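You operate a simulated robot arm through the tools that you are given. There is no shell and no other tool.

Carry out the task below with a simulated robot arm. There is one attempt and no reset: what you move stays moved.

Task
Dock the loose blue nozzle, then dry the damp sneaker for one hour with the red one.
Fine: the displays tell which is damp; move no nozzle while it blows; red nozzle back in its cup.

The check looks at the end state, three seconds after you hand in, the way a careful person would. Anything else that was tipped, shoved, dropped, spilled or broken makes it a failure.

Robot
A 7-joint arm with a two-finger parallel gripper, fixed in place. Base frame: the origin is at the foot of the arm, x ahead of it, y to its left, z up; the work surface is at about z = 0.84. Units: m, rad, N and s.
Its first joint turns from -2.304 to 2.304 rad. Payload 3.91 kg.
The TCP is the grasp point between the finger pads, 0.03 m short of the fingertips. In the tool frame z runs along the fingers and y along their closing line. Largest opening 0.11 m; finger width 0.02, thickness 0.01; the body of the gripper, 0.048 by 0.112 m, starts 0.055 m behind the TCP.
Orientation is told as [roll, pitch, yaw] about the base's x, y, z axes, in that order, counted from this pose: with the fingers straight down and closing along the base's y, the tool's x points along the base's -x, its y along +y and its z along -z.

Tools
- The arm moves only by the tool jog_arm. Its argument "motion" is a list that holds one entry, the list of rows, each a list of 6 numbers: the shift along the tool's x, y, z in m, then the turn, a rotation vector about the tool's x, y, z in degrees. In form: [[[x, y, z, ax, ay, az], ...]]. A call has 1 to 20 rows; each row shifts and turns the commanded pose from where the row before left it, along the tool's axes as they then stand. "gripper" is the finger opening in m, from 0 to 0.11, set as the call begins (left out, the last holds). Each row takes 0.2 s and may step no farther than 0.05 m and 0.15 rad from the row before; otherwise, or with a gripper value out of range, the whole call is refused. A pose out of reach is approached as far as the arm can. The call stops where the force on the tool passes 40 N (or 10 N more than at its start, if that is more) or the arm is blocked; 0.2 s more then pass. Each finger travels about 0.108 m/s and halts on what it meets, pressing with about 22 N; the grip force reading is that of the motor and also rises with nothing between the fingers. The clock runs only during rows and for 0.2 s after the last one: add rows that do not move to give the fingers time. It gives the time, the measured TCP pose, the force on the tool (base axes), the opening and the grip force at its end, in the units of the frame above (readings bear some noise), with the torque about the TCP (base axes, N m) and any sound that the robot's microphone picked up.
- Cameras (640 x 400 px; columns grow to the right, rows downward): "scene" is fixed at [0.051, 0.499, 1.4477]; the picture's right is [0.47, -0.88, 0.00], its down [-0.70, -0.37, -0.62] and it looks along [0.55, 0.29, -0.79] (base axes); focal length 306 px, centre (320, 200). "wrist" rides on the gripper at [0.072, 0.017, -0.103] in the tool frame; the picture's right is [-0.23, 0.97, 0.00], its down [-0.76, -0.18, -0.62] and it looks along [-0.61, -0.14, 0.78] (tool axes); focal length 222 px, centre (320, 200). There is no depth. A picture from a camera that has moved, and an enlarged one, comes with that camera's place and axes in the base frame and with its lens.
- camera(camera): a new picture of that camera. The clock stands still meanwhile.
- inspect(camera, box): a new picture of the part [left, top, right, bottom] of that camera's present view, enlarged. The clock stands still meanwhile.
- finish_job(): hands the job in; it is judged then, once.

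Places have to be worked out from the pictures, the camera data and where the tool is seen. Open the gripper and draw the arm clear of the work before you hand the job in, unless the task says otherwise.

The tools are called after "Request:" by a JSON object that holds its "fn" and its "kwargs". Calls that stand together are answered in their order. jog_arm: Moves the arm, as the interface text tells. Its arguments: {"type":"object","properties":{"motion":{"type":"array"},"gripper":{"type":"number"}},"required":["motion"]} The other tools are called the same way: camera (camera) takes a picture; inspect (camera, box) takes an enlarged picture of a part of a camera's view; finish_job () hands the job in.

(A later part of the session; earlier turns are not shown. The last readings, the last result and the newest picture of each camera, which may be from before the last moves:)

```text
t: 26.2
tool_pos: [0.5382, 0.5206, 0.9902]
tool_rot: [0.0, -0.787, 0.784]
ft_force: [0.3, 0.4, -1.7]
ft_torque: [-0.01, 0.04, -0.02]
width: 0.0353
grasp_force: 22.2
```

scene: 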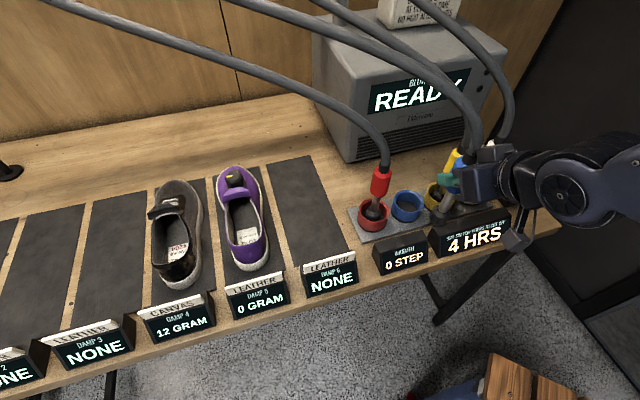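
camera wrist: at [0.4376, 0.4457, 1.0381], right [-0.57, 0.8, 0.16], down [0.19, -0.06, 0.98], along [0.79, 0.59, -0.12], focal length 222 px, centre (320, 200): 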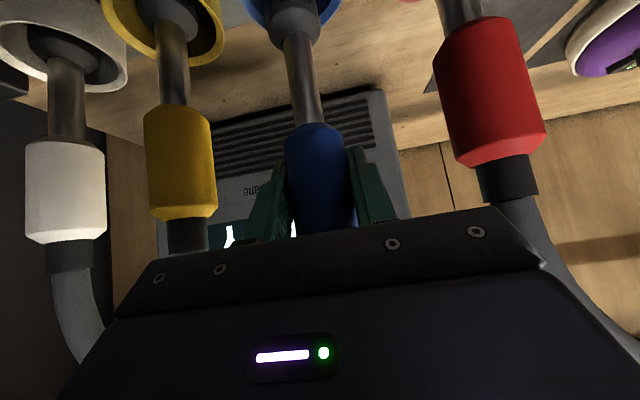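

Request:
{"fn": "jog_arm", "kwargs": {"motion": [[[0.0011, 0, 0.0011, 0, 0, 0], [0.0011, 0, 0.0011, 0, 0, 0], [0, 0, 0, 0, 0, 0]]]}}

Request:
{"fn": "inspect", "kwargs": {"camera": "scene", "box": [340, 130, 500, 250]}}

```text
t: 27.0
tool_pos: [0.5382, 0.521, 0.988]
tool_rot: [0.001, -0.786, 0.784]
ft_force: [-0.1, 0.3, -2.3]
ft_torque: [0.0, 0.03, 0.02]
width: 0.0351
grasp_force: 22.6
```

```text
3.33 times, centred on (420, 190) of scene
camera zoom: at [0.051, 0.499, 1.4477], right [0.47, -0.88, 0.0], down [-0.7, -0.37, -0.62], along [0.55, 0.29, -0.79], focal length 1022 px, centre (-13, 233)
```

zoom: 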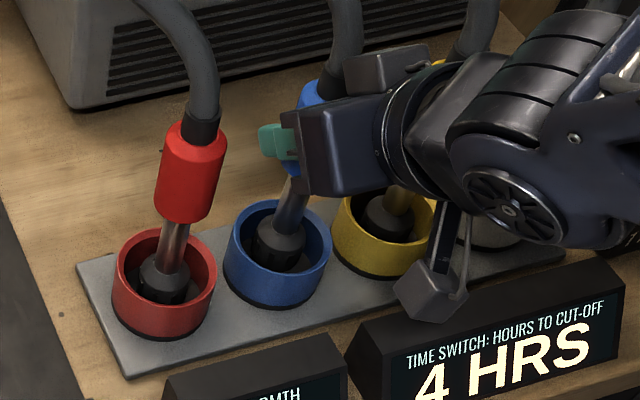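

No contact yet, so I'll continue down in small steps.

Request:
{"fn": "jog_arm", "kwargs": {"motion": [[[0.0011, 0, 0.0011, 0, 0, 0], [0.0011, 0, 0.0011, 0, 0, 0], [0, 0, 0, 0, 0, 0]]]}}

Request:
{"fn": "jog_arm", "kwargs": {"motion": [[[0.0011, 0, 0.0011, 0, 0, 0], [0.0011, 0, 0.0011, 0, 0, 0], [0, 0, 0, 0, 0, 0]]]}}

```text
t: 27.8
tool_pos: [0.5379, 0.522, 0.9865]
tool_rot: [0.001, -0.789, 0.785]
ft_force: [-0.4, -1.2, 25.9]
ft_torque: [0.09, -0.1, 0.02]
width: 0.0355
grasp_force: 21.9
```

```text
t: 28.6
tool_pos: [0.5385, 0.5215, 0.9829]
tool_rot: [-0.002, -0.788, 0.786]
ft_force: [0.5, 1.7, 24.5]
ft_torque: [0.21, -0.16, -0.04]
width: 0.0358
grasp_force: 22.2
```

The nozzle is seated (25 N reaction at z≈0.986; the second step only slid on the handle). I'll ease up 3 mm and open the gripper moderately, keeping clear of the neighbours.

Request:
{"fn": "jog_arm", "kwargs": {"motion": [[[-0.0021, 0, -0.0021, 0, 0, 0], [0, 0, 0, 0, 0, 0]]]}}

Request:
{"fn": "jog_arm", "kwargs": {"motion": [[[0, 0, 0, 0, 0, 0], [0, 0, 0, 0, 0, 0], [0, 0, 0, 0, 0, 0]]], "gripper": 0.065}}

Request:
{"fn": "inspect", "kwargs": {"camera": "scene", "box": [340, 130, 500, 250]}}

Request:
{"fn": "camera", "kwargs": {"camera": "wrist"}}

```text
t: 29.2
tool_pos: [0.537, 0.5216, 0.9839]
tool_rot: [-0.001, -0.783, 0.786]
ft_force: [-1.6, 0.2, -1.8]
ft_torque: [-0.01, 0.01, -0.05]
width: 0.0355
grasp_force: 22.0
```

```text
t: 30.0
tool_pos: [0.5369, 0.5211, 0.9856]
tool_rot: [0.001, -0.785, 0.786]
ft_force: [-0.3, -0.2, 0.5]
ft_torque: [-0.03, 0.0, -0.01]
width: 0.065
grasp_force: 0.0
```

```text
3.33 times, centred on (420, 190) of scene
camera zoom: at [0.051, 0.499, 1.4477], right [0.47, -0.88, 0.0], down [-0.7, -0.37, -0.62], along [0.55, 0.29, -0.79], focal length 1022 px, centre (-13, 233)
```

zoom: 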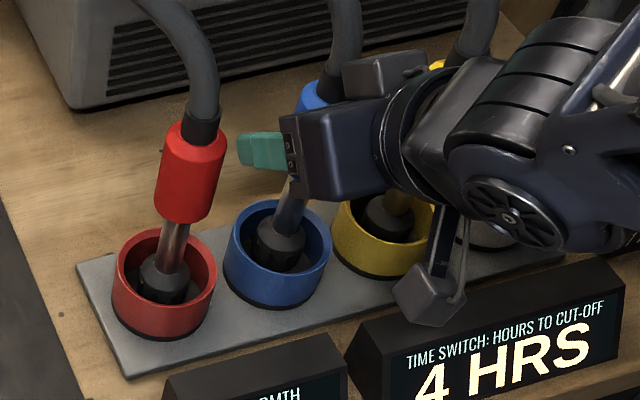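

```text
taken
camera wrist: at [0.4376, 0.4456, 1.0068], right [-0.57, 0.8, 0.16], down [0.19, -0.06, 0.98], along [0.79, 0.59, -0.12], focal length 222 px, centre (320, 200)
```

wrist: 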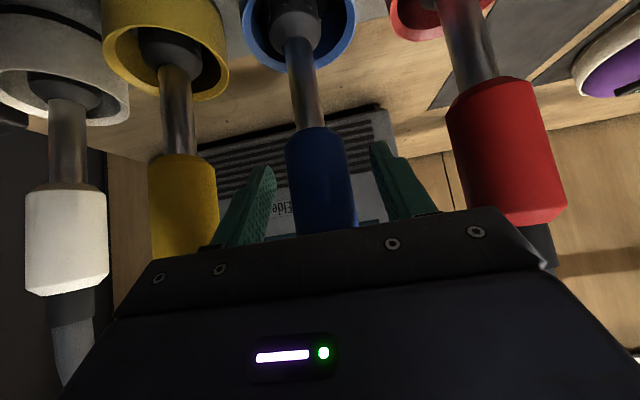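

Blue is released and standing in its cup. I'll back off along the approach line and take a look.

Request:
{"fn": "jog_arm", "kwargs": {"motion": [[[0, 0, -0.02, 0, 0, 0], [0, 0, -0.025, 0, 0, 0], [0, 0, -0.025, 0, 0, 0], [0, 0, -0.025, 0, 0, 0], [0, 0, -0.025, 0, 0, 0], [0, 0, 0, 0, 0, 0]]]}}

Request:
{"fn": "camera", "kwargs": {"camera": "wrist"}}

Request:
{"fn": "camera", "kwargs": {"camera": "scene"}}

```text
t: 31.4
tool_pos: [0.4771, 0.4608, 1.0701]
tool_rot: [0.001, -0.784, 0.784]
ft_force: [-0.3, -0.1, -0.1]
ft_torque: [0.01, -0.03, -0.01]
width: 0.0649
grasp_force: 0.1
```

```text
taken
camera wrist: at [0.3769, 0.3857, 1.0915], right [-0.57, 0.8, 0.16], down [0.19, -0.06, 0.98], along [0.79, 0.59, -0.12], focal length 222 px, centre (320, 200)
```

wrist: 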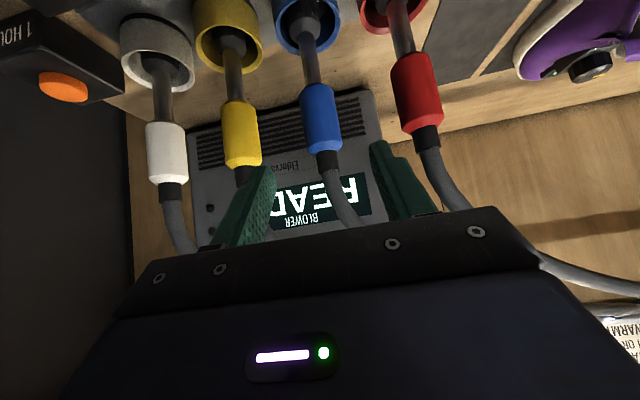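

```text
taken
```

scene: 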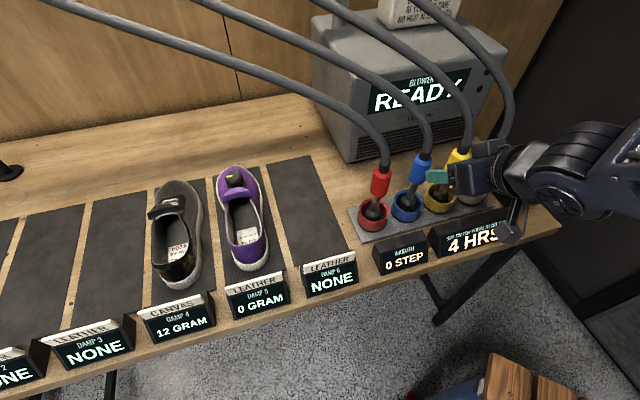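

Blue is docked upright. The red handle appears at (417,92), matching my estimate, so I'll move left to the red pre-grasp position.

Request:
{"fn": "jog_arm", "kwargs": {"motion": [[[0.0012, 0.031, -0.0012, 0, 0, 0], [0.0012, 0.031, -0.0012, 0, 0, 0], [0.001, 0.031, -0.001, 0, 0, 0], [0, 0, 0, 0, 0, 0]]], "gripper": 0.07}}

Request:
{"fn": "camera", "kwargs": {"camera": "wrist"}}

```text
t: 32.4
tool_pos: [0.407, 0.5233, 1.0703]
tool_rot: [-0.001, -0.786, 0.785]
ft_force: [-0.2, -0.6, -1.1]
ft_torque: [-0.01, 0.02, -0.03]
width: 0.07
grasp_force: 0.2
```

```text
taken
camera wrist: at [0.3076, 0.4486, 1.0914], right [-0.57, 0.8, 0.16], down [0.19, -0.06, 0.98], along [0.8, 0.59, -0.12], focal length 222 px, centre (320, 200)
```

wrist: 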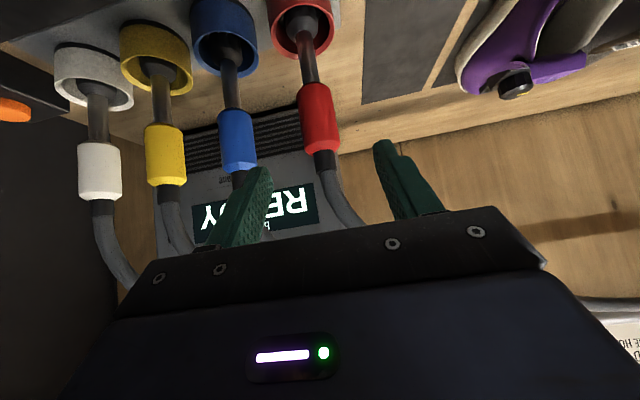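

Well aligned with the red handle. I'll advance onto it.

Request:
{"fn": "jog_arm", "kwargs": {"motion": [[[0, 0, 0.024, 0, 0, 0], [0, 0, 0.024, 0, 0, 0], [0, 0, 0.024, 0, 0, 0], [0, 0, 0.024, 0, 0, 0], [0, 0, 0.024, 0, 0, 0], [0, 0, 0, 0, 0, 0]]]}}

Request:
{"fn": "camera", "kwargs": {"camera": "wrist"}}

Request:
{"fn": "inspect", "kwargs": {"camera": "scene", "box": [340, 130, 500, 250]}}

```text
t: 33.8
tool_pos: [0.4686, 0.5829, 0.9844]
tool_rot: [0.0, -0.785, 0.786]
ft_force: [-0.1, 0.1, 0.0]
ft_torque: [0.0, 0.0, -0.02]
width: 0.0702
grasp_force: 0.0
```

```text
taken
camera wrist: at [0.3689, 0.5076, 1.0061], right [-0.57, 0.8, 0.16], down [0.19, -0.06, 0.98], along [0.79, 0.59, -0.12], focal length 222 px, centre (320, 200)
```

wrist: 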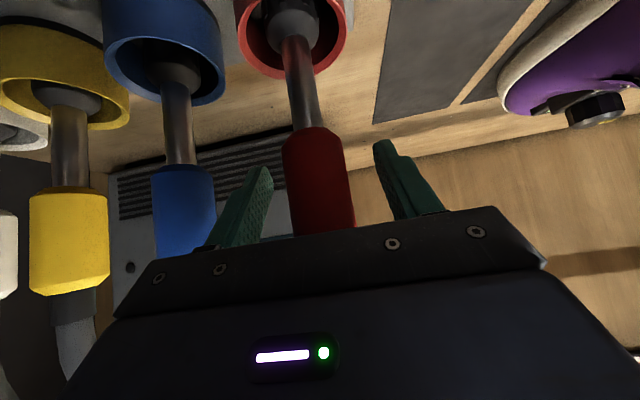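

```text
3.33 times, centred on (420, 190) of scene
camera zoom: at [0.051, 0.499, 1.4477], right [0.47, -0.88, 0.0], down [-0.7, -0.37, -0.62], along [0.55, 0.29, -0.79], focal length 1022 px, centre (-13, 233)
```

zoom: 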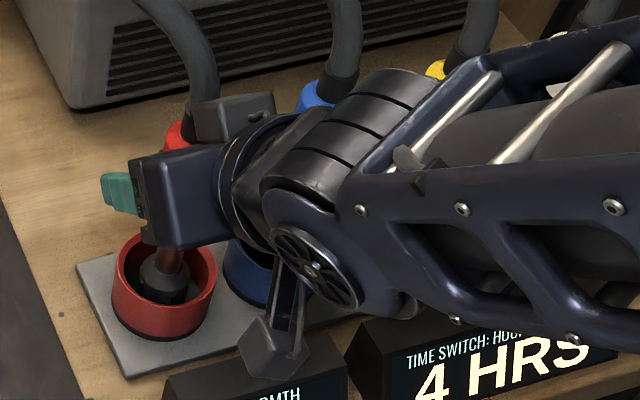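

The handle sits between the open fingers. Before gripping, I'll study the canvas sneaker's opening from the scene camera so I can plan where the nozzle will stand.

Request:
{"fn": "inspect", "kwargs": {"camera": "scene", "box": [125, 170, 285, 295]}}

```text
3.20 times, centred on (205, 232) of scene
camera zoom: at [0.051, 0.499, 1.4477], right [0.47, -0.88, 0.0], down [-0.7, -0.37, -0.62], along [0.55, 0.29, -0.79], focal length 981 px, centre (688, 96)
```

zoom: 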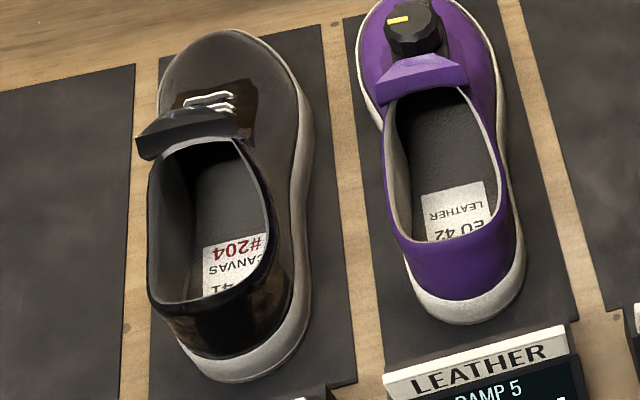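

I judge the sneaker opening to be centred near (0.185, 0.904), with the rim at about z 0.93 and the strap at about 0.95. Now I'll grip the red nozzle.

Request:
{"fn": "jog_arm", "kwargs": {"motion": [[[0, 0, 0, 0, 0, 0], [0, 0, 0, 0, 0, 0], [0, 0, 0, 0, 0, 0], [0, 0, 0, 0, 0, 0]]], "gripper": 0.02}}

Request:
{"fn": "jog_arm", "kwargs": {"motion": [[[-0.0071, 0, -0.0071, 0, 0, 0], [-0.0071, 0, -0.0071, 0, 0, 0], [-0.0071, 0, -0.0071, 0, 0, 0], [0, 0, 0, 0, 0, 0]]]}}

Request:
{"fn": "camera", "kwargs": {"camera": "wrist"}}

Request:
{"fn": "camera", "kwargs": {"camera": "scene"}}

```text
t: 34.8
tool_pos: [0.4686, 0.5828, 0.9856]
tool_rot: [0.0, -0.787, 0.785]
ft_force: [0.9, -1.2, 0.1]
ft_torque: [-0.11, -0.1, 0.01]
width: 0.035
grasp_force: 21.3
```

```text
t: 35.8
tool_pos: [0.4686, 0.5829, 1.0146]
tool_rot: [0.0, -0.786, 0.786]
ft_force: [-0.3, 0.2, -2.0]
ft_torque: [0.02, 0.0, 0.01]
width: 0.0352
grasp_force: 22.1
```

```text
taken
camera wrist: at [0.3684, 0.5076, 1.0367], right [-0.57, 0.8, 0.16], down [0.19, -0.06, 0.98], along [0.79, 0.59, -0.12], focal length 222 px, centre (320, 200)
```

wrist: 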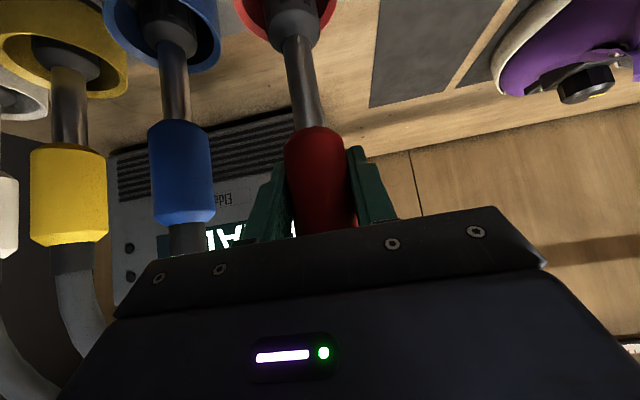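

```text
taken
```

scene: 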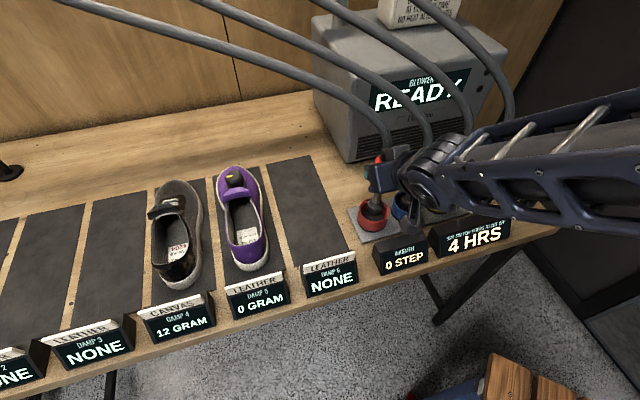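

Red is gripped and lifting cleanly at about 2 N. I'll raise it to z≈1.14 so the tip clears the shoes.

Request:
{"fn": "jog_arm", "kwargs": {"motion": [[[-0.0177, 0, -0.0177, 0, 0, 0], [-0.0177, 0, -0.0177, 0, 0, 0], [-0.0177, 0, -0.0177, 0, 0, 0], [-0.0177, 0, -0.0177, 0, 0, 0], [-0.0177, 0, -0.0177, 0, 0, 0], [0, 0.03, 0, 0, 0, 0], [0, 0.035, 0, 0, 0, 0], [0, 0.035, 0, 0, 0, 0], [0, 0.035, 0, 0, 0, 0], [0, 0.035, 0, 0, 0, 0], [0, 0, 0, 0, 0, 0]]]}}

Request:
{"fn": "camera", "kwargs": {"camera": "wrist"}}

Request:
{"fn": "camera", "kwargs": {"camera": "scene"}}

```text
t: 38.2
tool_pos: [0.3469, 0.7036, 1.139]
tool_rot: [0.0, -0.785, 0.783]
ft_force: [0.3, -0.7, -1.5]
ft_torque: [-0.02, 0.0, 0.0]
width: 0.0354
grasp_force: 22.6
```

```text
taken
camera wrist: at [0.2481, 0.6281, 1.1616], right [-0.57, 0.8, 0.16], down [0.19, -0.06, 0.98], along [0.79, 0.59, -0.12], focal length 222 px, centre (320, 200)
```

wrist: 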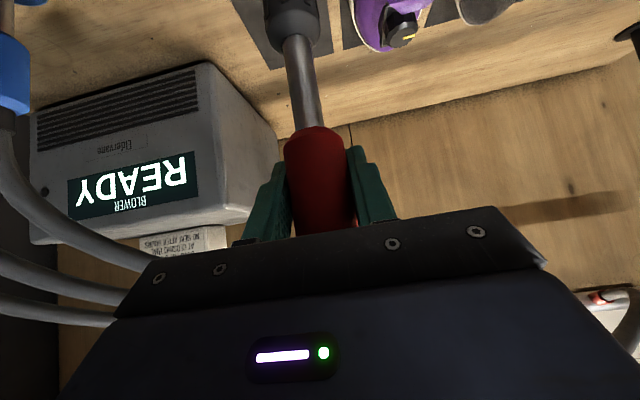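

```text
taken
```

scene: 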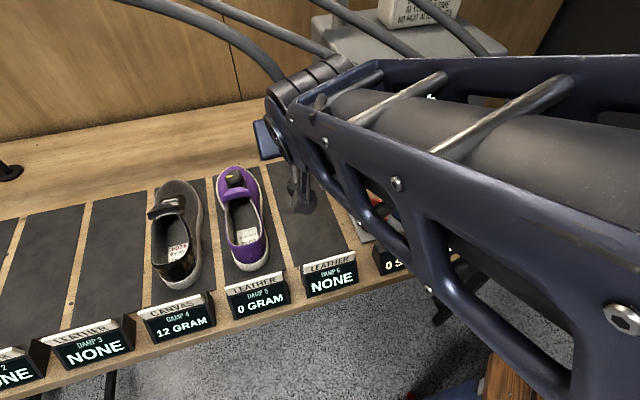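

No resistance. I'll continue left until I'm over the canvas sneaker's column.

Request:
{"fn": "jog_arm", "kwargs": {"motion": [[[0, 0.036, 0, 0, 0, 0], [0, 0.036, 0, 0, 0, 0], [0, 0.036, 0, 0, 0, 0], [0, 0.036, 0, 0, 0, 0], [0, 0.036, 0, 0, 0, 0], [0, 0.036, 0, 0, 0, 0], [0, 0.036, 0, 0, 0, 0], [0, 0, 0, 0, 0, 0]]]}}

Request:
{"fn": "camera", "kwargs": {"camera": "wrist"}}

Request:
{"fn": "camera", "kwargs": {"camera": "scene"}}

```text
t: 40.0
tool_pos: [0.1706, 0.8825, 1.1415]
tool_rot: [0.002, -0.786, 0.786]
ft_force: [-0.7, -0.7, -2.4]
ft_torque: [0.0, 0.05, 0.0]
width: 0.0352
grasp_force: 21.3
```

```text
taken
camera wrist: at [0.0704, 0.8073, 1.1633], right [-0.57, 0.8, 0.16], down [0.2, -0.06, 0.98], along [0.79, 0.59, -0.12], focal length 222 px, centre (320, 200)
```

wrist: 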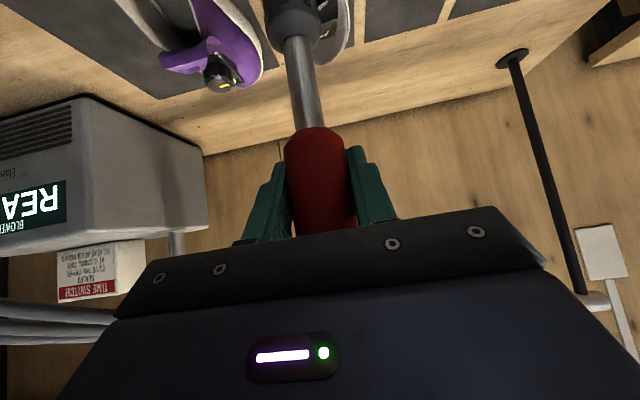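

```text
taken
```

scene: 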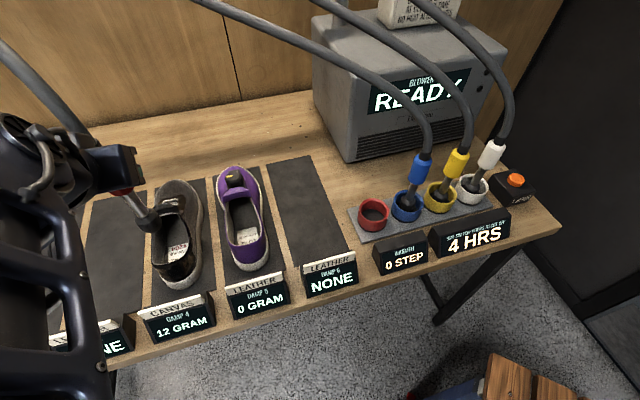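

The tip is now above the sneaker area and everything else is undisturbed. I'll zoom in on the tip and shoe to check alignment.

Request:
{"fn": "inspect", "kwargs": {"camera": "scene", "box": [100, 165, 228, 295]}}

Request:
{"fn": "inspect", "kwargs": {"camera": "wrist", "box": [160, 0, 400, 150]}}

```text
3.08 times, centred on (164, 230) of scene
camera zoom: at [0.051, 0.499, 1.4477], right [0.47, -0.88, 0.0], down [-0.7, -0.37, -0.62], along [0.55, 0.29, -0.79], focal length 943 px, centre (800, 108)
```

zoom: 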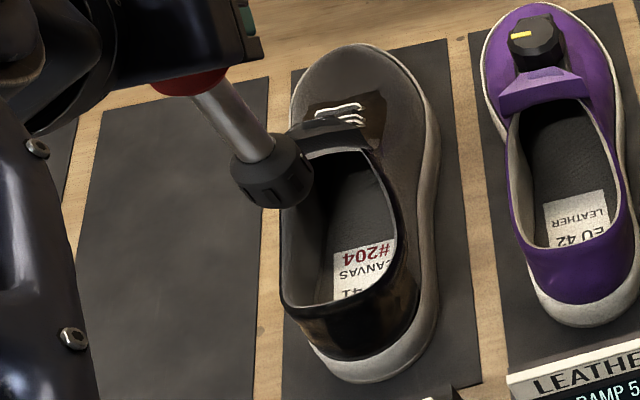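

```text
2.67 times, centred on (280, 75) of wrist
camera zoom: at [0.0704, 0.8073, 1.1633], right [-0.57, 0.8, 0.16], down [0.2, -0.06, 0.98], along [0.79, 0.59, -0.12], focal length 592 px, centre (427, 533)
```

zoom: 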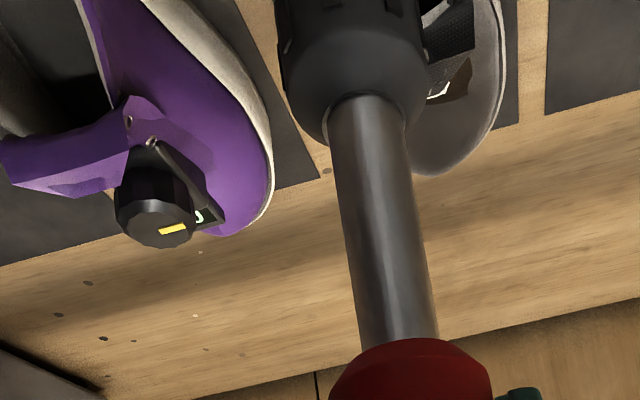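

The tip is about 2.7 cm short of the opening's centre. I'll shift forward over it, then verify before lowering.

Request:
{"fn": "jog_arm", "kwargs": {"motion": [[[-0.0097, -0.0004, 0.0097, 0, 0, 0], [-0.0097, -0.0005, 0.0097, 0, 0, 0], [0.0106, 0, 0.0106, 0, 0, 0], [0.0106, 0, 0.0106, 0, 0, 0], [0, 0, 0, 0, 0, 0]]]}}

Request:
{"fn": "inspect", "kwargs": {"camera": "scene", "box": [100, 165, 228, 295]}}

Request:
{"fn": "camera", "kwargs": {"camera": "wrist"}}

```text
t: 41.2
tool_pos: [0.1907, 0.9017, 1.1108]
tool_rot: [0.0, -0.784, 0.786]
ft_force: [-0.1, -0.3, -1.7]
ft_torque: [-0.01, -0.02, 0.02]
width: 0.0353
grasp_force: 22.3
```

```text
3.08 times, centred on (164, 230) of scene
camera zoom: at [0.051, 0.499, 1.4477], right [0.47, -0.88, 0.0], down [-0.7, -0.37, -0.62], along [0.55, 0.29, -0.79], focal length 943 px, centre (800, 108)
```

zoom: 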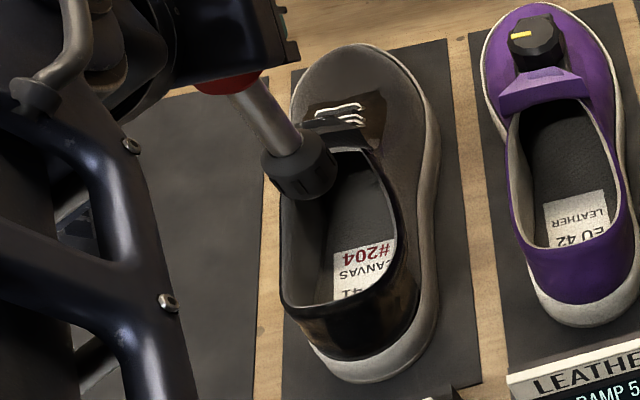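

```text
taken
camera wrist: at [0.0901, 0.8255, 1.1321], right [-0.57, 0.8, 0.16], down [0.2, -0.06, 0.98], along [0.79, 0.59, -0.12], focal length 222 px, centre (320, 200)
```

wrist: 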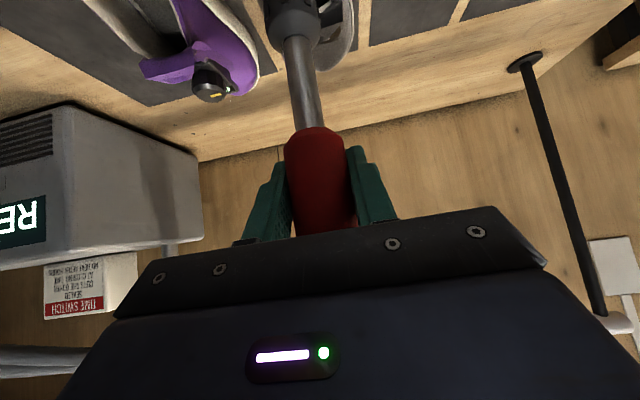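

Projecting straight down, the tip will pass the rim at about the opening's centre (zoom 340,237). I'll lower to just inside the rim and check.

Request:
{"fn": "jog_arm", "kwargs": {"motion": [[[0.0106, 0, 0.0106, 0, 0, 0], [0.0106, 0, 0.0106, 0, 0, 0], [0.0106, 0, 0.0106, 0, 0, 0], [0.0106, 0, 0.0106, 0, 0, 0], [0, 0, 0, 0, 0, 0]]]}}

Request:
{"fn": "inspect", "kwargs": {"camera": "scene", "box": [100, 165, 228, 295]}}

Request:
{"fn": "camera", "kwargs": {"camera": "wrist"}}

```text
t: 42.4
tool_pos: [0.19, 0.9016, 1.0508]
tool_rot: [-0.001, -0.785, 0.785]
ft_force: [-0.7, 0.1, -1.5]
ft_torque: [0.0, -0.02, -0.02]
width: 0.0353
grasp_force: 22.2
```

```text
3.08 times, centred on (164, 230) of scene
camera zoom: at [0.051, 0.499, 1.4477], right [0.47, -0.88, 0.0], down [-0.7, -0.37, -0.62], along [0.55, 0.29, -0.79], focal length 943 px, centre (800, 108)
```

zoom: 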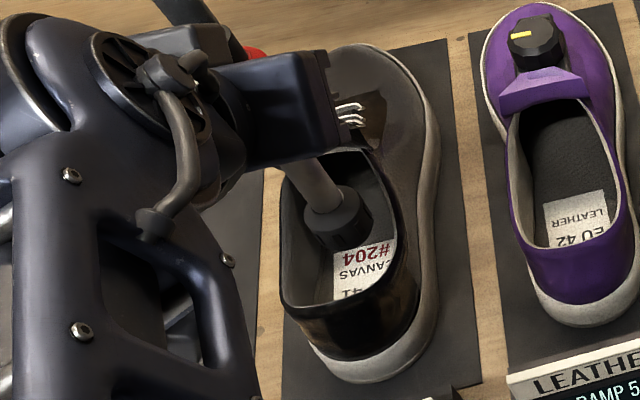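

```text
taken
camera wrist: at [0.0901, 0.8255, 1.0727], right [-0.57, 0.8, 0.16], down [0.19, -0.06, 0.98], along [0.79, 0.59, -0.12], focal length 222 px, centre (320, 200)
```

wrist: 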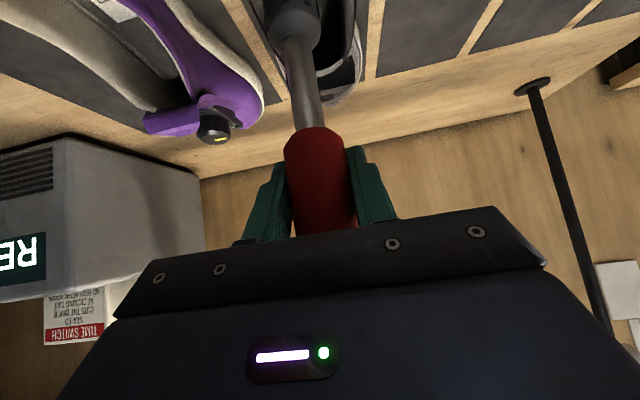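

The tip is inside the opening and centred. I'll lower gently toward the insole.

Request:
{"fn": "jog_arm", "kwargs": {"motion": [[[0.0049, 0, 0.0049, 0, 0, 0], [0.0049, 0, 0.0049, 0, 0, 0], [0.0035, 0, 0.0035, 0, 0, 0], [0.0035, 0, 0.0035, 0, 0, 0], [0, 0, 0, 0, 0, 0]]]}}

Request:
{"fn": "inspect", "kwargs": {"camera": "scene", "box": [100, 165, 228, 295]}}

```text
t: 43.6
tool_pos: [0.1899, 0.9001, 1.0275]
tool_rot: [-0.001, -0.785, 0.784]
ft_force: [-0.5, 0.1, -2.3]
ft_torque: [0.02, 0.01, 0.0]
width: 0.0352
grasp_force: 22.3
```

```text
3.08 times, centred on (164, 230) of scene
camera zoom: at [0.051, 0.499, 1.4477], right [0.47, -0.88, 0.0], down [-0.7, -0.37, -0.62], along [0.55, 0.29, -0.79], focal length 943 px, centre (800, 108)
```

zoom: 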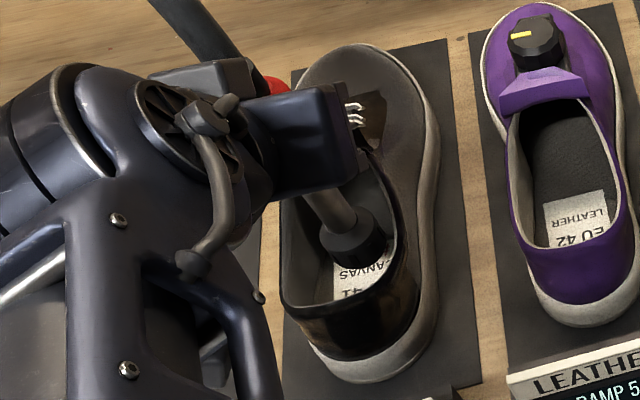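

Request:
{"fn": "jog_arm", "kwargs": {"motion": [[[0.0028, 0, 0.0028, 0, 0, 0], [0.0028, 0, 0.0028, 0, 0, 0], [0.0021, 0, 0.0021, 0, 0, 0], [0.0021, 0, 0.0021, 0, 0, 0], [0, 0, 0, 0, 0, 0]]]}}

```text
t: 44.8
tool_pos: [0.1906, 0.9011, 1.0128]
tool_rot: [0.0, -0.786, 0.785]
ft_force: [0.1, 0.0, -1.7]
ft_torque: [-0.01, -0.03, -0.04]
width: 0.0353
grasp_force: 22.3
```

No contact yet (base of the tip near z≈0.882). I'll keep lowering in 2 mm steps.

Request:
{"fn": "jog_arm", "kwargs": {"motion": [[[0.0014, 0, 0.0014, 0, 0, 0], [0.0014, 0, 0.0014, 0, 0, 0], [0, 0, 0, 0, 0, 0]]]}}

Request:
{"fn": "jog_arm", "kwargs": {"motion": [[[0.0011, 0, 0.0011, 0, 0, 0], [0.0011, 0, 0.0011, 0, 0, 0], [0, 0, 0, 0, 0, 0]]]}}

```text
t: 45.6
tool_pos: [0.19, 0.9016, 1.0086]
tool_rot: [0.0, -0.784, 0.785]
ft_force: [0.0, 0.4, -2.1]
ft_torque: [-0.01, 0.0, 0.01]
width: 0.0352
grasp_force: 22.7
```

```text
t: 46.4
tool_pos: [0.1903, 0.8997, 1.0058]
tool_rot: [0.0, -0.786, 0.786]
ft_force: [0.2, 0.2, -1.7]
ft_torque: [-0.02, -0.04, 0.0]
width: 0.0353
grasp_force: 21.9
```

Request:
{"fn": "inspect", "kwargs": {"camera": "scene", "box": [100, 165, 228, 295]}}

Request:
{"fn": "jog_arm", "kwargs": {"motion": [[[0.0011, 0, 0.0011, 0, 0, 0], [0.0011, 0, 0.0011, 0, 0, 0], [0, 0, 0, 0, 0, 0]]]}}

```text
3.08 times, centred on (164, 230) of scene
camera zoom: at [0.051, 0.499, 1.4477], right [0.47, -0.88, 0.0], down [-0.7, -0.37, -0.62], along [0.55, 0.29, -0.79], focal length 943 px, centre (800, 108)
```

zoom: 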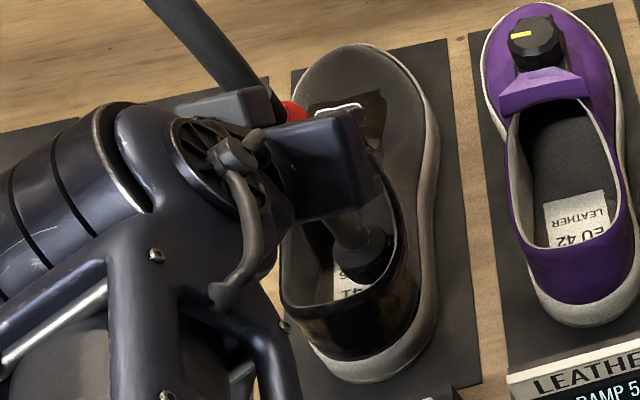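

```text
t: 47.2
tool_pos: [0.1902, 0.9015, 1.002]
tool_rot: [0.0, -0.786, 0.785]
ft_force: [0.7, -0.1, -2.3]
ft_torque: [0.02, 0.01, -0.02]
width: 0.0353
grasp_force: 22.4
```

The tip is down near the label with clearance all round. I'll continue in small steps to the insole.

Request:
{"fn": "jog_arm", "kwargs": {"motion": [[[0.0011, 0, 0.0011, 0, 0, 0], [0.0011, 0, 0.0011, 0, 0, 0], [0, 0, 0, 0, 0, 0]]]}}

Request:
{"fn": "jog_arm", "kwargs": {"motion": [[[0.0011, 0, 0.0011, 0, 0, 0], [0, 0, 0, 0, 0, 0]]]}}

```text
t: 48.0
tool_pos: [0.1903, 0.9014, 0.9996]
tool_rot: [0.0, -0.786, 0.785]
ft_force: [-0.4, -0.2, -2.6]
ft_torque: [-0.02, -0.01, 0.0]
width: 0.0353
grasp_force: 21.3
```

```text
t: 48.6
tool_pos: [0.1906, 0.9013, 0.9986]
tool_rot: [0.001, -0.786, 0.785]
ft_force: [-0.8, -0.6, -1.6]
ft_torque: [0.0, 0.01, 0.01]
width: 0.0354
grasp_force: 21.9
```

Request:
{"fn": "jog_arm", "kwargs": {"motion": [[[0.0011, 0, 0.0011, 0, 0, 0], [0, 0, 0, 0, 0, 0]]]}}

Request:
{"fn": "jog_arm", "kwargs": {"motion": [[[0.0011, 0, 0.0011, 0, 0, 0], [0, 0, 0, 0, 0, 0]]]}}

Request:
{"fn": "inspect", "kwargs": {"camera": "scene", "box": [100, 165, 228, 295]}}

```text
t: 49.2
tool_pos: [0.1911, 0.9016, 0.9959]
tool_rot: [0.0, -0.785, 0.785]
ft_force: [-0.1, -0.4, -1.5]
ft_torque: [0.01, 0.0, -0.02]
width: 0.0354
grasp_force: 22.5
```

```text
t: 49.8
tool_pos: [0.189, 0.9019, 0.9946]
tool_rot: [0.0, -0.785, 0.786]
ft_force: [-0.7, 1.0, -2.4]
ft_torque: [0.0, -0.02, 0.01]
width: 0.0354
grasp_force: 21.6
```

```text
3.08 times, centred on (164, 230) of scene
camera zoom: at [0.051, 0.499, 1.4477], right [0.47, -0.88, 0.0], down [-0.7, -0.37, -0.62], along [0.55, 0.29, -0.79], focal length 943 px, centre (800, 108)
```

zoom: 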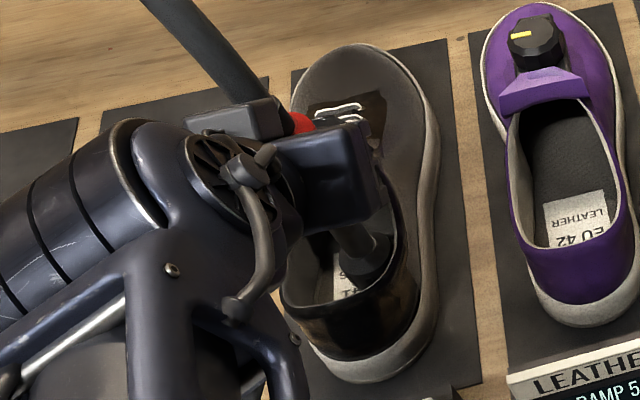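

Still free, with the base of the tip at about z 0.8635. I'll carry on in small steps.

Request:
{"fn": "jog_arm", "kwargs": {"motion": [[[0.0011, 0, 0.0011, 0, 0, 0], [0, 0, 0, 0, 0, 0]]]}}

Request:
{"fn": "jog_arm", "kwargs": {"motion": [[[0.0011, 0, 0.0011, 0, 0, 0], [0, 0, 0, 0, 0, 0]]]}}

Request:
{"fn": "jog_arm", "kwargs": {"motion": [[[0.0007, 0, 0.0007, 0, 0, 0], [0, 0, 0, 0, 0, 0]]]}}

```text
t: 50.4
tool_pos: [0.1901, 0.9003, 0.994]
tool_rot: [0.0, -0.785, 0.786]
ft_force: [0.1, 0.7, -2.4]
ft_torque: [-0.01, 0.02, -0.02]
width: 0.0354
grasp_force: 22.2
```

```text
t: 51.0
tool_pos: [0.1897, 0.9012, 0.9933]
tool_rot: [0.003, -0.788, 0.785]
ft_force: [-1.6, 0.3, 11.3]
ft_torque: [-0.05, 0.13, 0.02]
width: 0.0352
grasp_force: 22.1
```

```text
t: 51.6
tool_pos: [0.19, 0.9013, 0.9934]
tool_rot: [0.002, -0.787, 0.786]
ft_force: [1.0, 2.9, 25.1]
ft_torque: [0.14, -0.2, -0.03]
width: 0.0354
grasp_force: 22.0
```

Contact on the insole (about 13 N then 25 N). I'll relieve the pressure and then open the fingers gradually to see whether it stands.

Request:
{"fn": "jog_arm", "kwargs": {"motion": [[[-0.0012, 0, -0.0012, 0, 0, 0], [0, 0, 0, 0, 0, 0]]]}}

Request:
{"fn": "jog_arm", "kwargs": {"motion": [[[0, 0, 0, 0, 0, 0], [0, 0, 0, 0, 0, 0]]], "gripper": 0.046}}

Request:
{"fn": "camera", "kwargs": {"camera": "wrist"}}

Request:
{"fn": "inspect", "kwargs": {"camera": "scene", "box": [100, 165, 228, 295]}}

```text
t: 52.2
tool_pos: [0.189, 0.9012, 0.9927]
tool_rot: [0.001, -0.786, 0.784]
ft_force: [2.6, 3.1, 17.8]
ft_torque: [0.28, -0.39, 0.01]
width: 0.0352
grasp_force: 21.9
```

```text
t: 52.8
tool_pos: [0.1895, 0.9008, 0.9915]
tool_rot: [0.0, -0.785, 0.786]
ft_force: [0.2, 0.0, -0.3]
ft_torque: [0.0, -0.04, -0.01]
width: 0.0461
grasp_force: 0.1
```

```text
taken
camera wrist: at [0.0898, 0.8252, 1.014], right [-0.57, 0.8, 0.16], down [0.2, -0.06, 0.98], along [0.79, 0.59, -0.12], focal length 222 px, centre (320, 200)
```

wrist: 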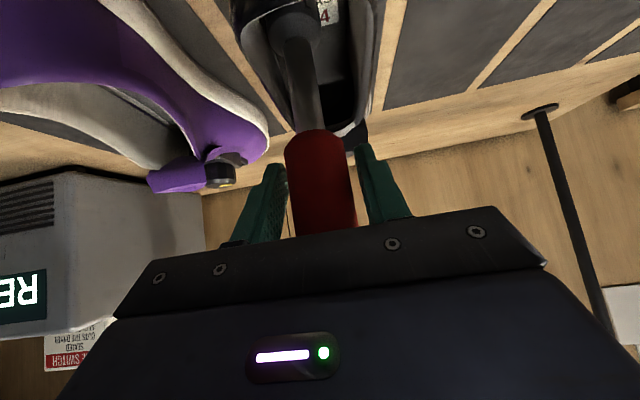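

```text
3.08 times, centred on (164, 230) of scene
camera zoom: at [0.051, 0.499, 1.4477], right [0.47, -0.88, 0.0], down [-0.7, -0.37, -0.62], along [0.55, 0.29, -0.79], focal length 943 px, centre (800, 108)
```

zoom: 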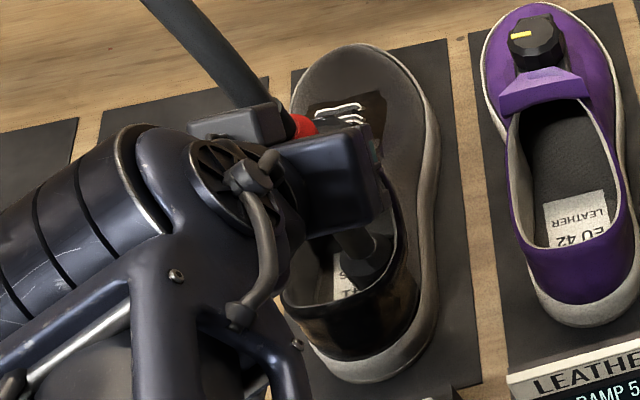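

It stands on its own between the loosened fingers. I'll open wider, pause a second and look again.

Request:
{"fn": "jog_arm", "kwargs": {"motion": [[[0, 0, 0, 0, 0, 0], [0, 0, 0, 0, 0, 0], [0, 0, 0, 0, 0, 0], [0, 0, 0, 0, 0, 0], [0, 0, 0, 0, 0, 0]]], "gripper": 0.075}}

Request:
{"fn": "camera", "kwargs": {"camera": "wrist"}}

```text
t: 54.0
tool_pos: [0.1906, 0.9011, 0.9922]
tool_rot: [0.0, -0.786, 0.785]
ft_force: [0.6, 0.0, 0.4]
ft_torque: [-0.02, 0.02, 0.02]
width: 0.0748
grasp_force: 0.1
```

```text
taken
camera wrist: at [0.0899, 0.8253, 1.0145], right [-0.57, 0.8, 0.16], down [0.19, -0.06, 0.98], along [0.79, 0.59, -0.12], focal length 222 px, centre (320, 200)
```

wrist: 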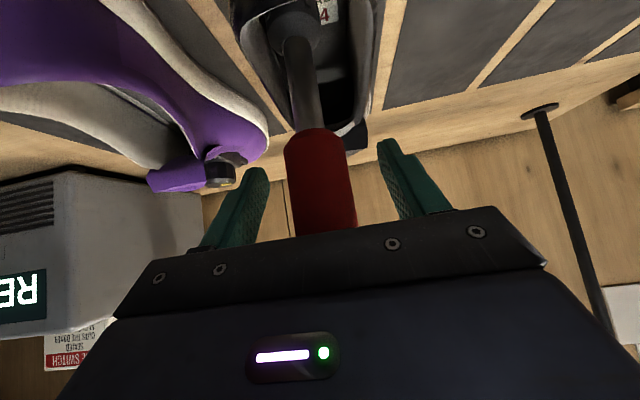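

The nozzle stays upright with the fingers open. I'll back off along the approach line.

Request:
{"fn": "jog_arm", "kwargs": {"motion": [[[0, 0, -0.015, 0, 0, 0], [0, 0, -0.025, 0, 0, 0], [0, 0, -0.03, 0, 0, 0], [0, 0, -0.03, 0, 0, 0], [0, 0, -0.03, 0, 0, 0], [0, 0, 0, 0, 0, 0]]]}}

Request:
{"fn": "camera", "kwargs": {"camera": "wrist"}}

Request:
{"fn": "camera", "kwargs": {"camera": "scene"}}

```text
t: 55.4
tool_pos: [0.1262, 0.8362, 1.0844]
tool_rot: [-0.001, -0.785, 0.786]
ft_force: [-0.1, 0.6, 1.0]
ft_torque: [0.01, 0.0, 0.0]
width: 0.0751
grasp_force: 0.0
```

```text
taken
camera wrist: at [0.0252, 0.76, 1.1068], right [-0.57, 0.8, 0.16], down [0.19, -0.06, 0.98], along [0.79, 0.59, -0.12], focal length 222 px, centre (320, 200)
```

wrist: 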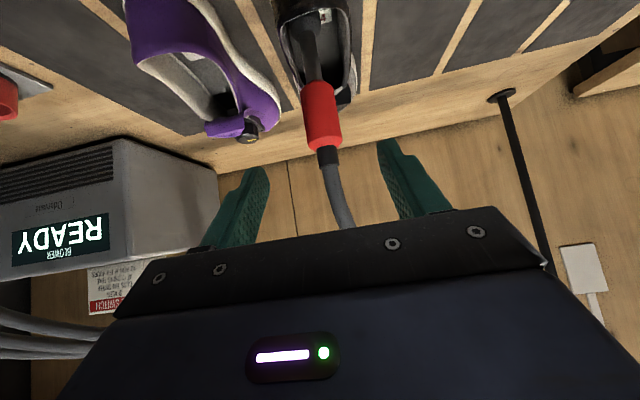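

```text
taken
```

scene: 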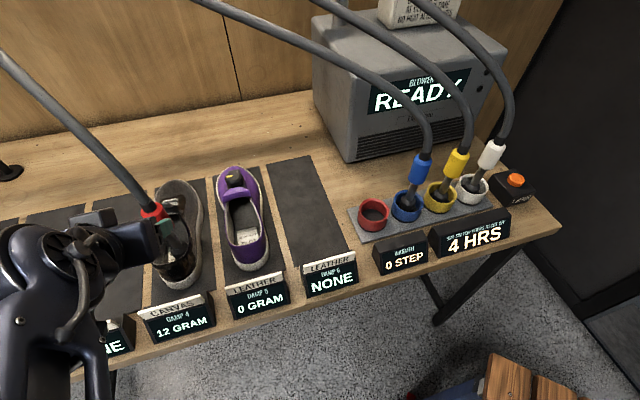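

Red stands upright inside the canvas sneaker. Now I'll go to the 1 HOUR button: retract, rise, and travel right well in front of the nozzles.

Request:
{"fn": "jog_arm", "kwargs": {"motion": [[[0.0, 0, -0.045, 0, 0, 0], [0.0, 0, -0.045, 0, 0, 0], [-0.02, 0, -0.02, 0, 0, 0], [-0.02, 0, -0.02, 0, 0, 0], [0, -0.04, 0, 0, 0, 0], [0, -0.04, 0, 0, 0, 0], [0, -0.04, 0, 0, 0, 0], [0, -0.04, 0, 0, 0, 0], [0, -0.04, 0, 0, 0, 0], [0, -0.04, 0, 0, 0, 0], [0, -0.04, 0, 0, 0, 0], [0, -0.04, 0, 0, 0, 0], [0, -0.04, 0, 0, 0, 0], [0, -0.04, 0, 0, 0, 0], [0, 0, 0, 0, 0, 0]]], "gripper": 0.03}}

Request:
{"fn": "camera", "kwargs": {"camera": "scene"}}

```text
t: 58.6
tool_pos: [0.3626, 0.5073, 1.2055]
tool_rot: [-0.001, -0.785, 0.786]
ft_force: [-0.2, -0.2, 0.0]
ft_torque: [0.01, -0.02, 0.01]
width: 0.0297
grasp_force: 0.0
```

```text
taken
```

scene: 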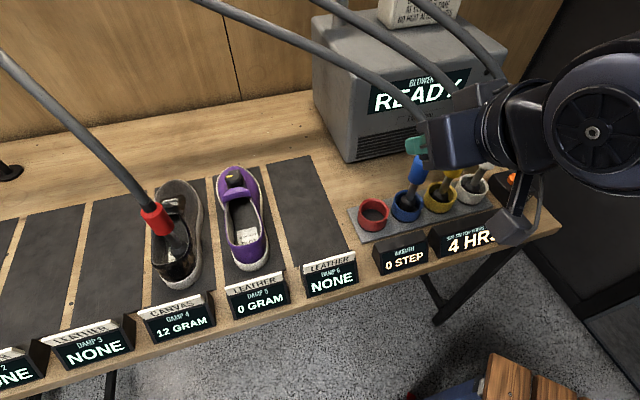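

Red is still upright in the sneaker. I'll continue right to the button column and then point the tool straight down.

Request:
{"fn": "jog_arm", "kwargs": {"motion": [[[0, -0.043, 0, 0, 0, 0], [0, -0.043, 0, 0, 0, 0], [0, -0.043, 0, 0, 0, 0], [0, -0.043, 0, 0, 0, 0], [0, -0.043, 0, 0, 0, 0], [0, -0.043, 0, 0, 0, 0], [0, -0.043, 0, 0, 0, 0], [0, -0.043, 0, 0, 0, 0], [0, -0.043, 0, 0, 0, 0], [0, 0, 0, 0, 7.5, 0], [0, 0, 0, 0, 7.5, 0], [0, 0, 0, 0, 7.5, 0], [0, 0, 0, 0, 7.5, 0], [0, 0, 0, 0, 7.5, 0], [0, 0, 0, 0, 7.5, 0], [0, 0, 0, 0, 0, 0]]], "gripper": 0.0}}

Request:
{"fn": "camera", "kwargs": {"camera": "wrist"}}

Request:
{"fn": "camera", "kwargs": {"camera": "scene"}}

```text
t: 62.0
tool_pos: [0.637, 0.2345, 1.2047]
tool_rot: [-0.001, 0.0, 0.784]
ft_force: [0.0, 0.7, 0.5]
ft_torque: [0.0, -0.01, 0.0]
width: 0.0001
grasp_force: 22.0
```

```text
taken
camera wrist: at [0.5729, 0.1952, 1.3082], right [-0.53, 0.85, 0.0], down [0.66, 0.41, 0.62], along [0.53, 0.33, -0.78], focal length 222 px, centre (320, 200)
```

wrist: 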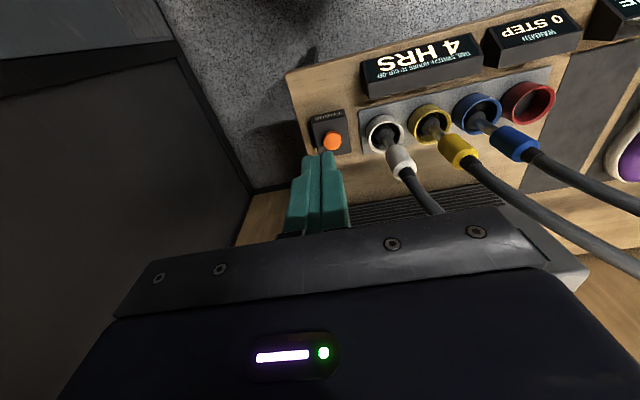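

```text
taken
```

scene: 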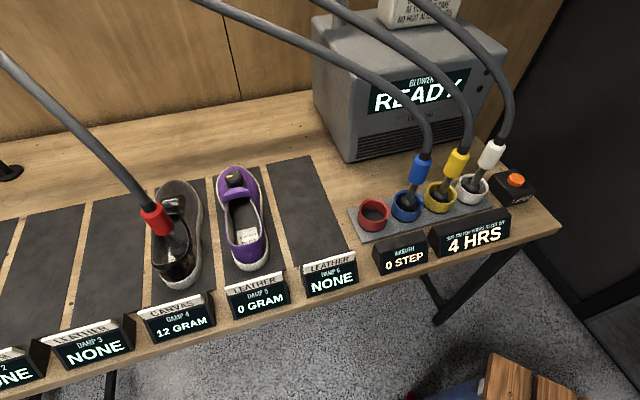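

The view is unobstructed: button ahead, white/yellow/blue in their cups, red in the sneaker. I'll enlarge the button and cups to refine the button position.

Request:
{"fn": "inspect", "kwargs": {"camera": "wrist", "box": [280, 90, 408, 170]}}

Request:
{"fn": "inspect", "kwargs": {"camera": "scene", "box": [340, 130, 550, 260]}}

Request:
{"fn": "inspect", "kwargs": {"camera": "scene", "box": [100, 165, 228, 295]}}

```text
5.00 times, centred on (344, 130) of wrist
camera zoom: at [0.5729, 0.1952, 1.3082], right [-0.53, 0.85, 0.0], down [0.66, 0.41, 0.62], along [0.53, 0.33, -0.78], focal length 1111 px, centre (200, 550)
```

zoom: 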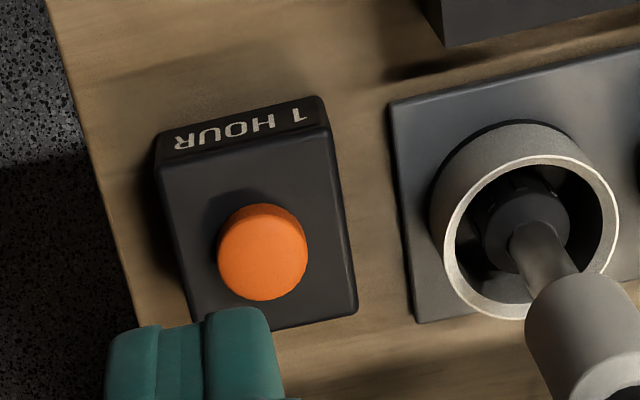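

```text
3.05 times, centred on (445, 195) of scene
camera zoom: at [0.051, 0.499, 1.4477], right [0.47, -0.88, 0.0], down [-0.7, -0.37, -0.62], along [0.55, 0.29, -0.79], focal length 934 px, centre (-61, 215)
```

zoom: 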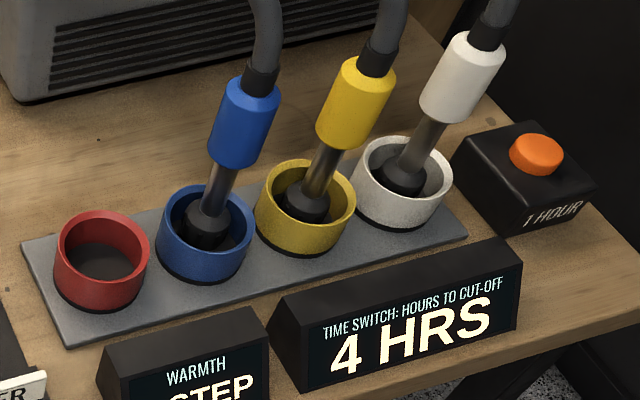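

```text
3.08 times, centred on (164, 230) of scene
camera zoom: at [0.051, 0.499, 1.4477], right [0.47, -0.88, 0.0], down [-0.7, -0.37, -0.62], along [0.55, 0.29, -0.79], focal length 943 px, centre (800, 108)
```

zoom: 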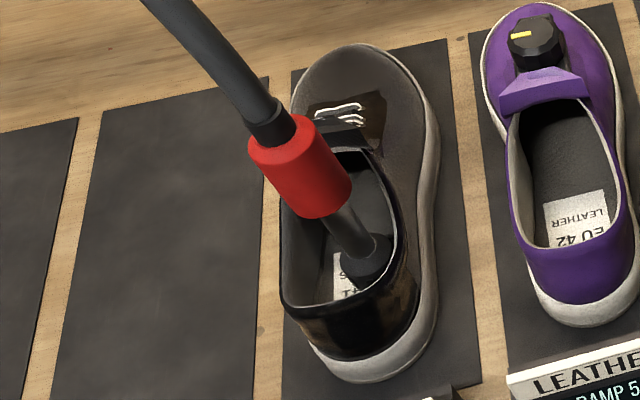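

The button's top centre is at about (0.7185, 0.312, 0.89), with the white handle about 10 cm to its left, so the gripper fits. I'll move over the button and partway down.

Request:
{"fn": "jog_arm", "kwargs": {"motion": [[[-0.0375, -0.001, 0, 0, 0, 0], [-0.0375, -0.001, 0, 0, 0, 0], [-0.0374, -0.0008, 0, 0, 0, 0], [0, 0, 0.04, 0, 0, 0], [0, 0, 0.04, 0, 0, 0], [0, 0, 0.04, 0, 0, 0], [0, 0, 0, 0, 0, 0]]]}}

Request:
{"fn": "camera", "kwargs": {"camera": "wrist"}}

Request:
{"fn": "inspect", "kwargs": {"camera": "scene", "box": [340, 80, 600, 260]}}

```text
t: 63.6
tool_pos: [0.7179, 0.3123, 1.0835]
tool_rot: [0.001, 0.0, 0.786]
ft_force: [-0.1, -0.7, 0.3]
ft_torque: [0.0, 0.01, 0.0]
width: 0.0
grasp_force: 21.9
```

```text
taken
camera wrist: at [0.6541, 0.2729, 1.1879], right [-0.53, 0.85, 0.0], down [0.66, 0.41, 0.62], along [0.53, 0.33, -0.78], focal length 222 px, centre (320, 200)
```

wrist: 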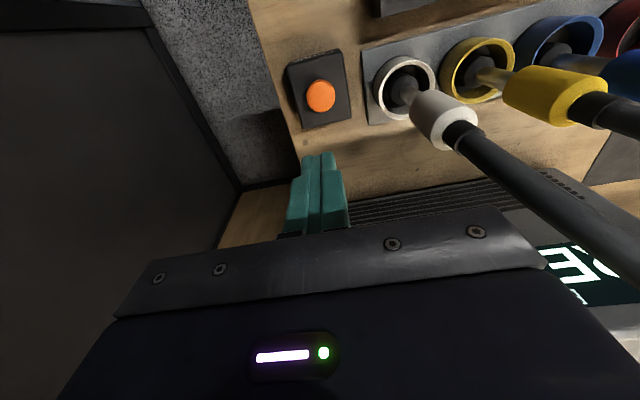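

```text
2.22 times, centred on (470, 170) of scene
camera zoom: at [0.051, 0.499, 1.4477], right [0.47, -0.88, 0.0], down [-0.7, -0.37, -0.62], along [0.55, 0.29, -0.79], focal length 681 px, centre (-13, 267)
```

zoom: 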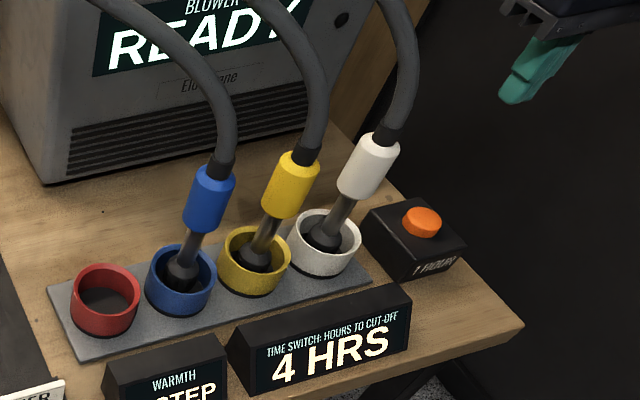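

Request:
{"fn": "inspect", "kwargs": {"camera": "wrist", "box": [256, 40, 400, 190]}}

```text
2.67 times, centred on (328, 115) of wrist
camera zoom: at [0.6541, 0.2729, 1.1879], right [-0.53, 0.85, 0.0], down [0.66, 0.41, 0.62], along [0.53, 0.33, -0.78], focal length 592 px, centre (299, 427)
```

zoom: 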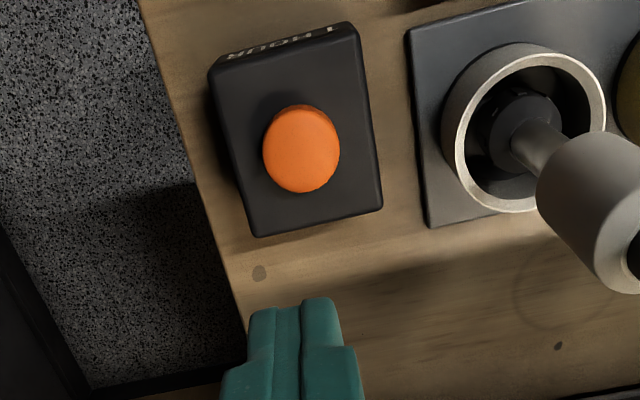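

The button centre is about 4 mm nearer to me than the fingertip line. I'll correct that and descend to hover just above it.

Request:
{"fn": "jog_arm", "kwargs": {"motion": [[[0.004, 0.0015, 0.02, 0, 0, 0], [0, 0, 0.03, 0, 0, 0], [0, 0, 0.03, 0, 0, 0], [0, 0, 0.03, 0, 0, 0], [0, 0, 0.015, 0, 0, 0], [0, 0, 0, 0, 0, 0]]]}}

Request:
{"fn": "camera", "kwargs": {"camera": "wrist"}}

Request:
{"fn": "inspect", "kwargs": {"camera": "scene", "box": [400, 100, 600, 240]}}

```text
t: 65.0
tool_pos: [0.7141, 0.3098, 0.9593]
tool_rot: [0.0, 0.001, 0.785]
ft_force: [-0.4, 0.4, 0.1]
ft_torque: [0.02, 0.01, 0.01]
width: 0.0
grasp_force: 21.7
```

```text
taken
camera wrist: at [0.6505, 0.2713, 1.0632], right [-0.53, 0.85, 0.0], down [0.66, 0.41, 0.62], along [0.53, 0.33, -0.78], focal length 222 px, centre (320, 200)
```

wrist: 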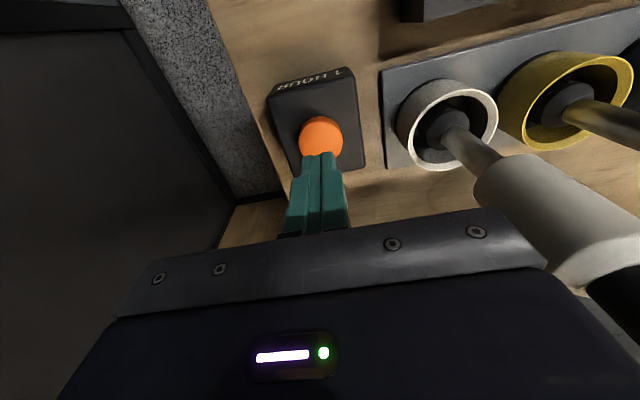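

```text
2.86 times, centred on (500, 170) of scene
camera zoom: at [0.051, 0.499, 1.4477], right [0.47, -0.88, 0.0], down [-0.7, -0.37, -0.62], along [0.55, 0.29, -0.79], focal length 876 px, centre (-194, 286)
```

zoom: 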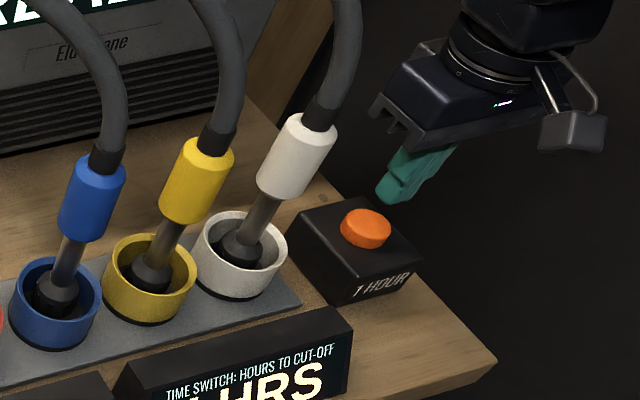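

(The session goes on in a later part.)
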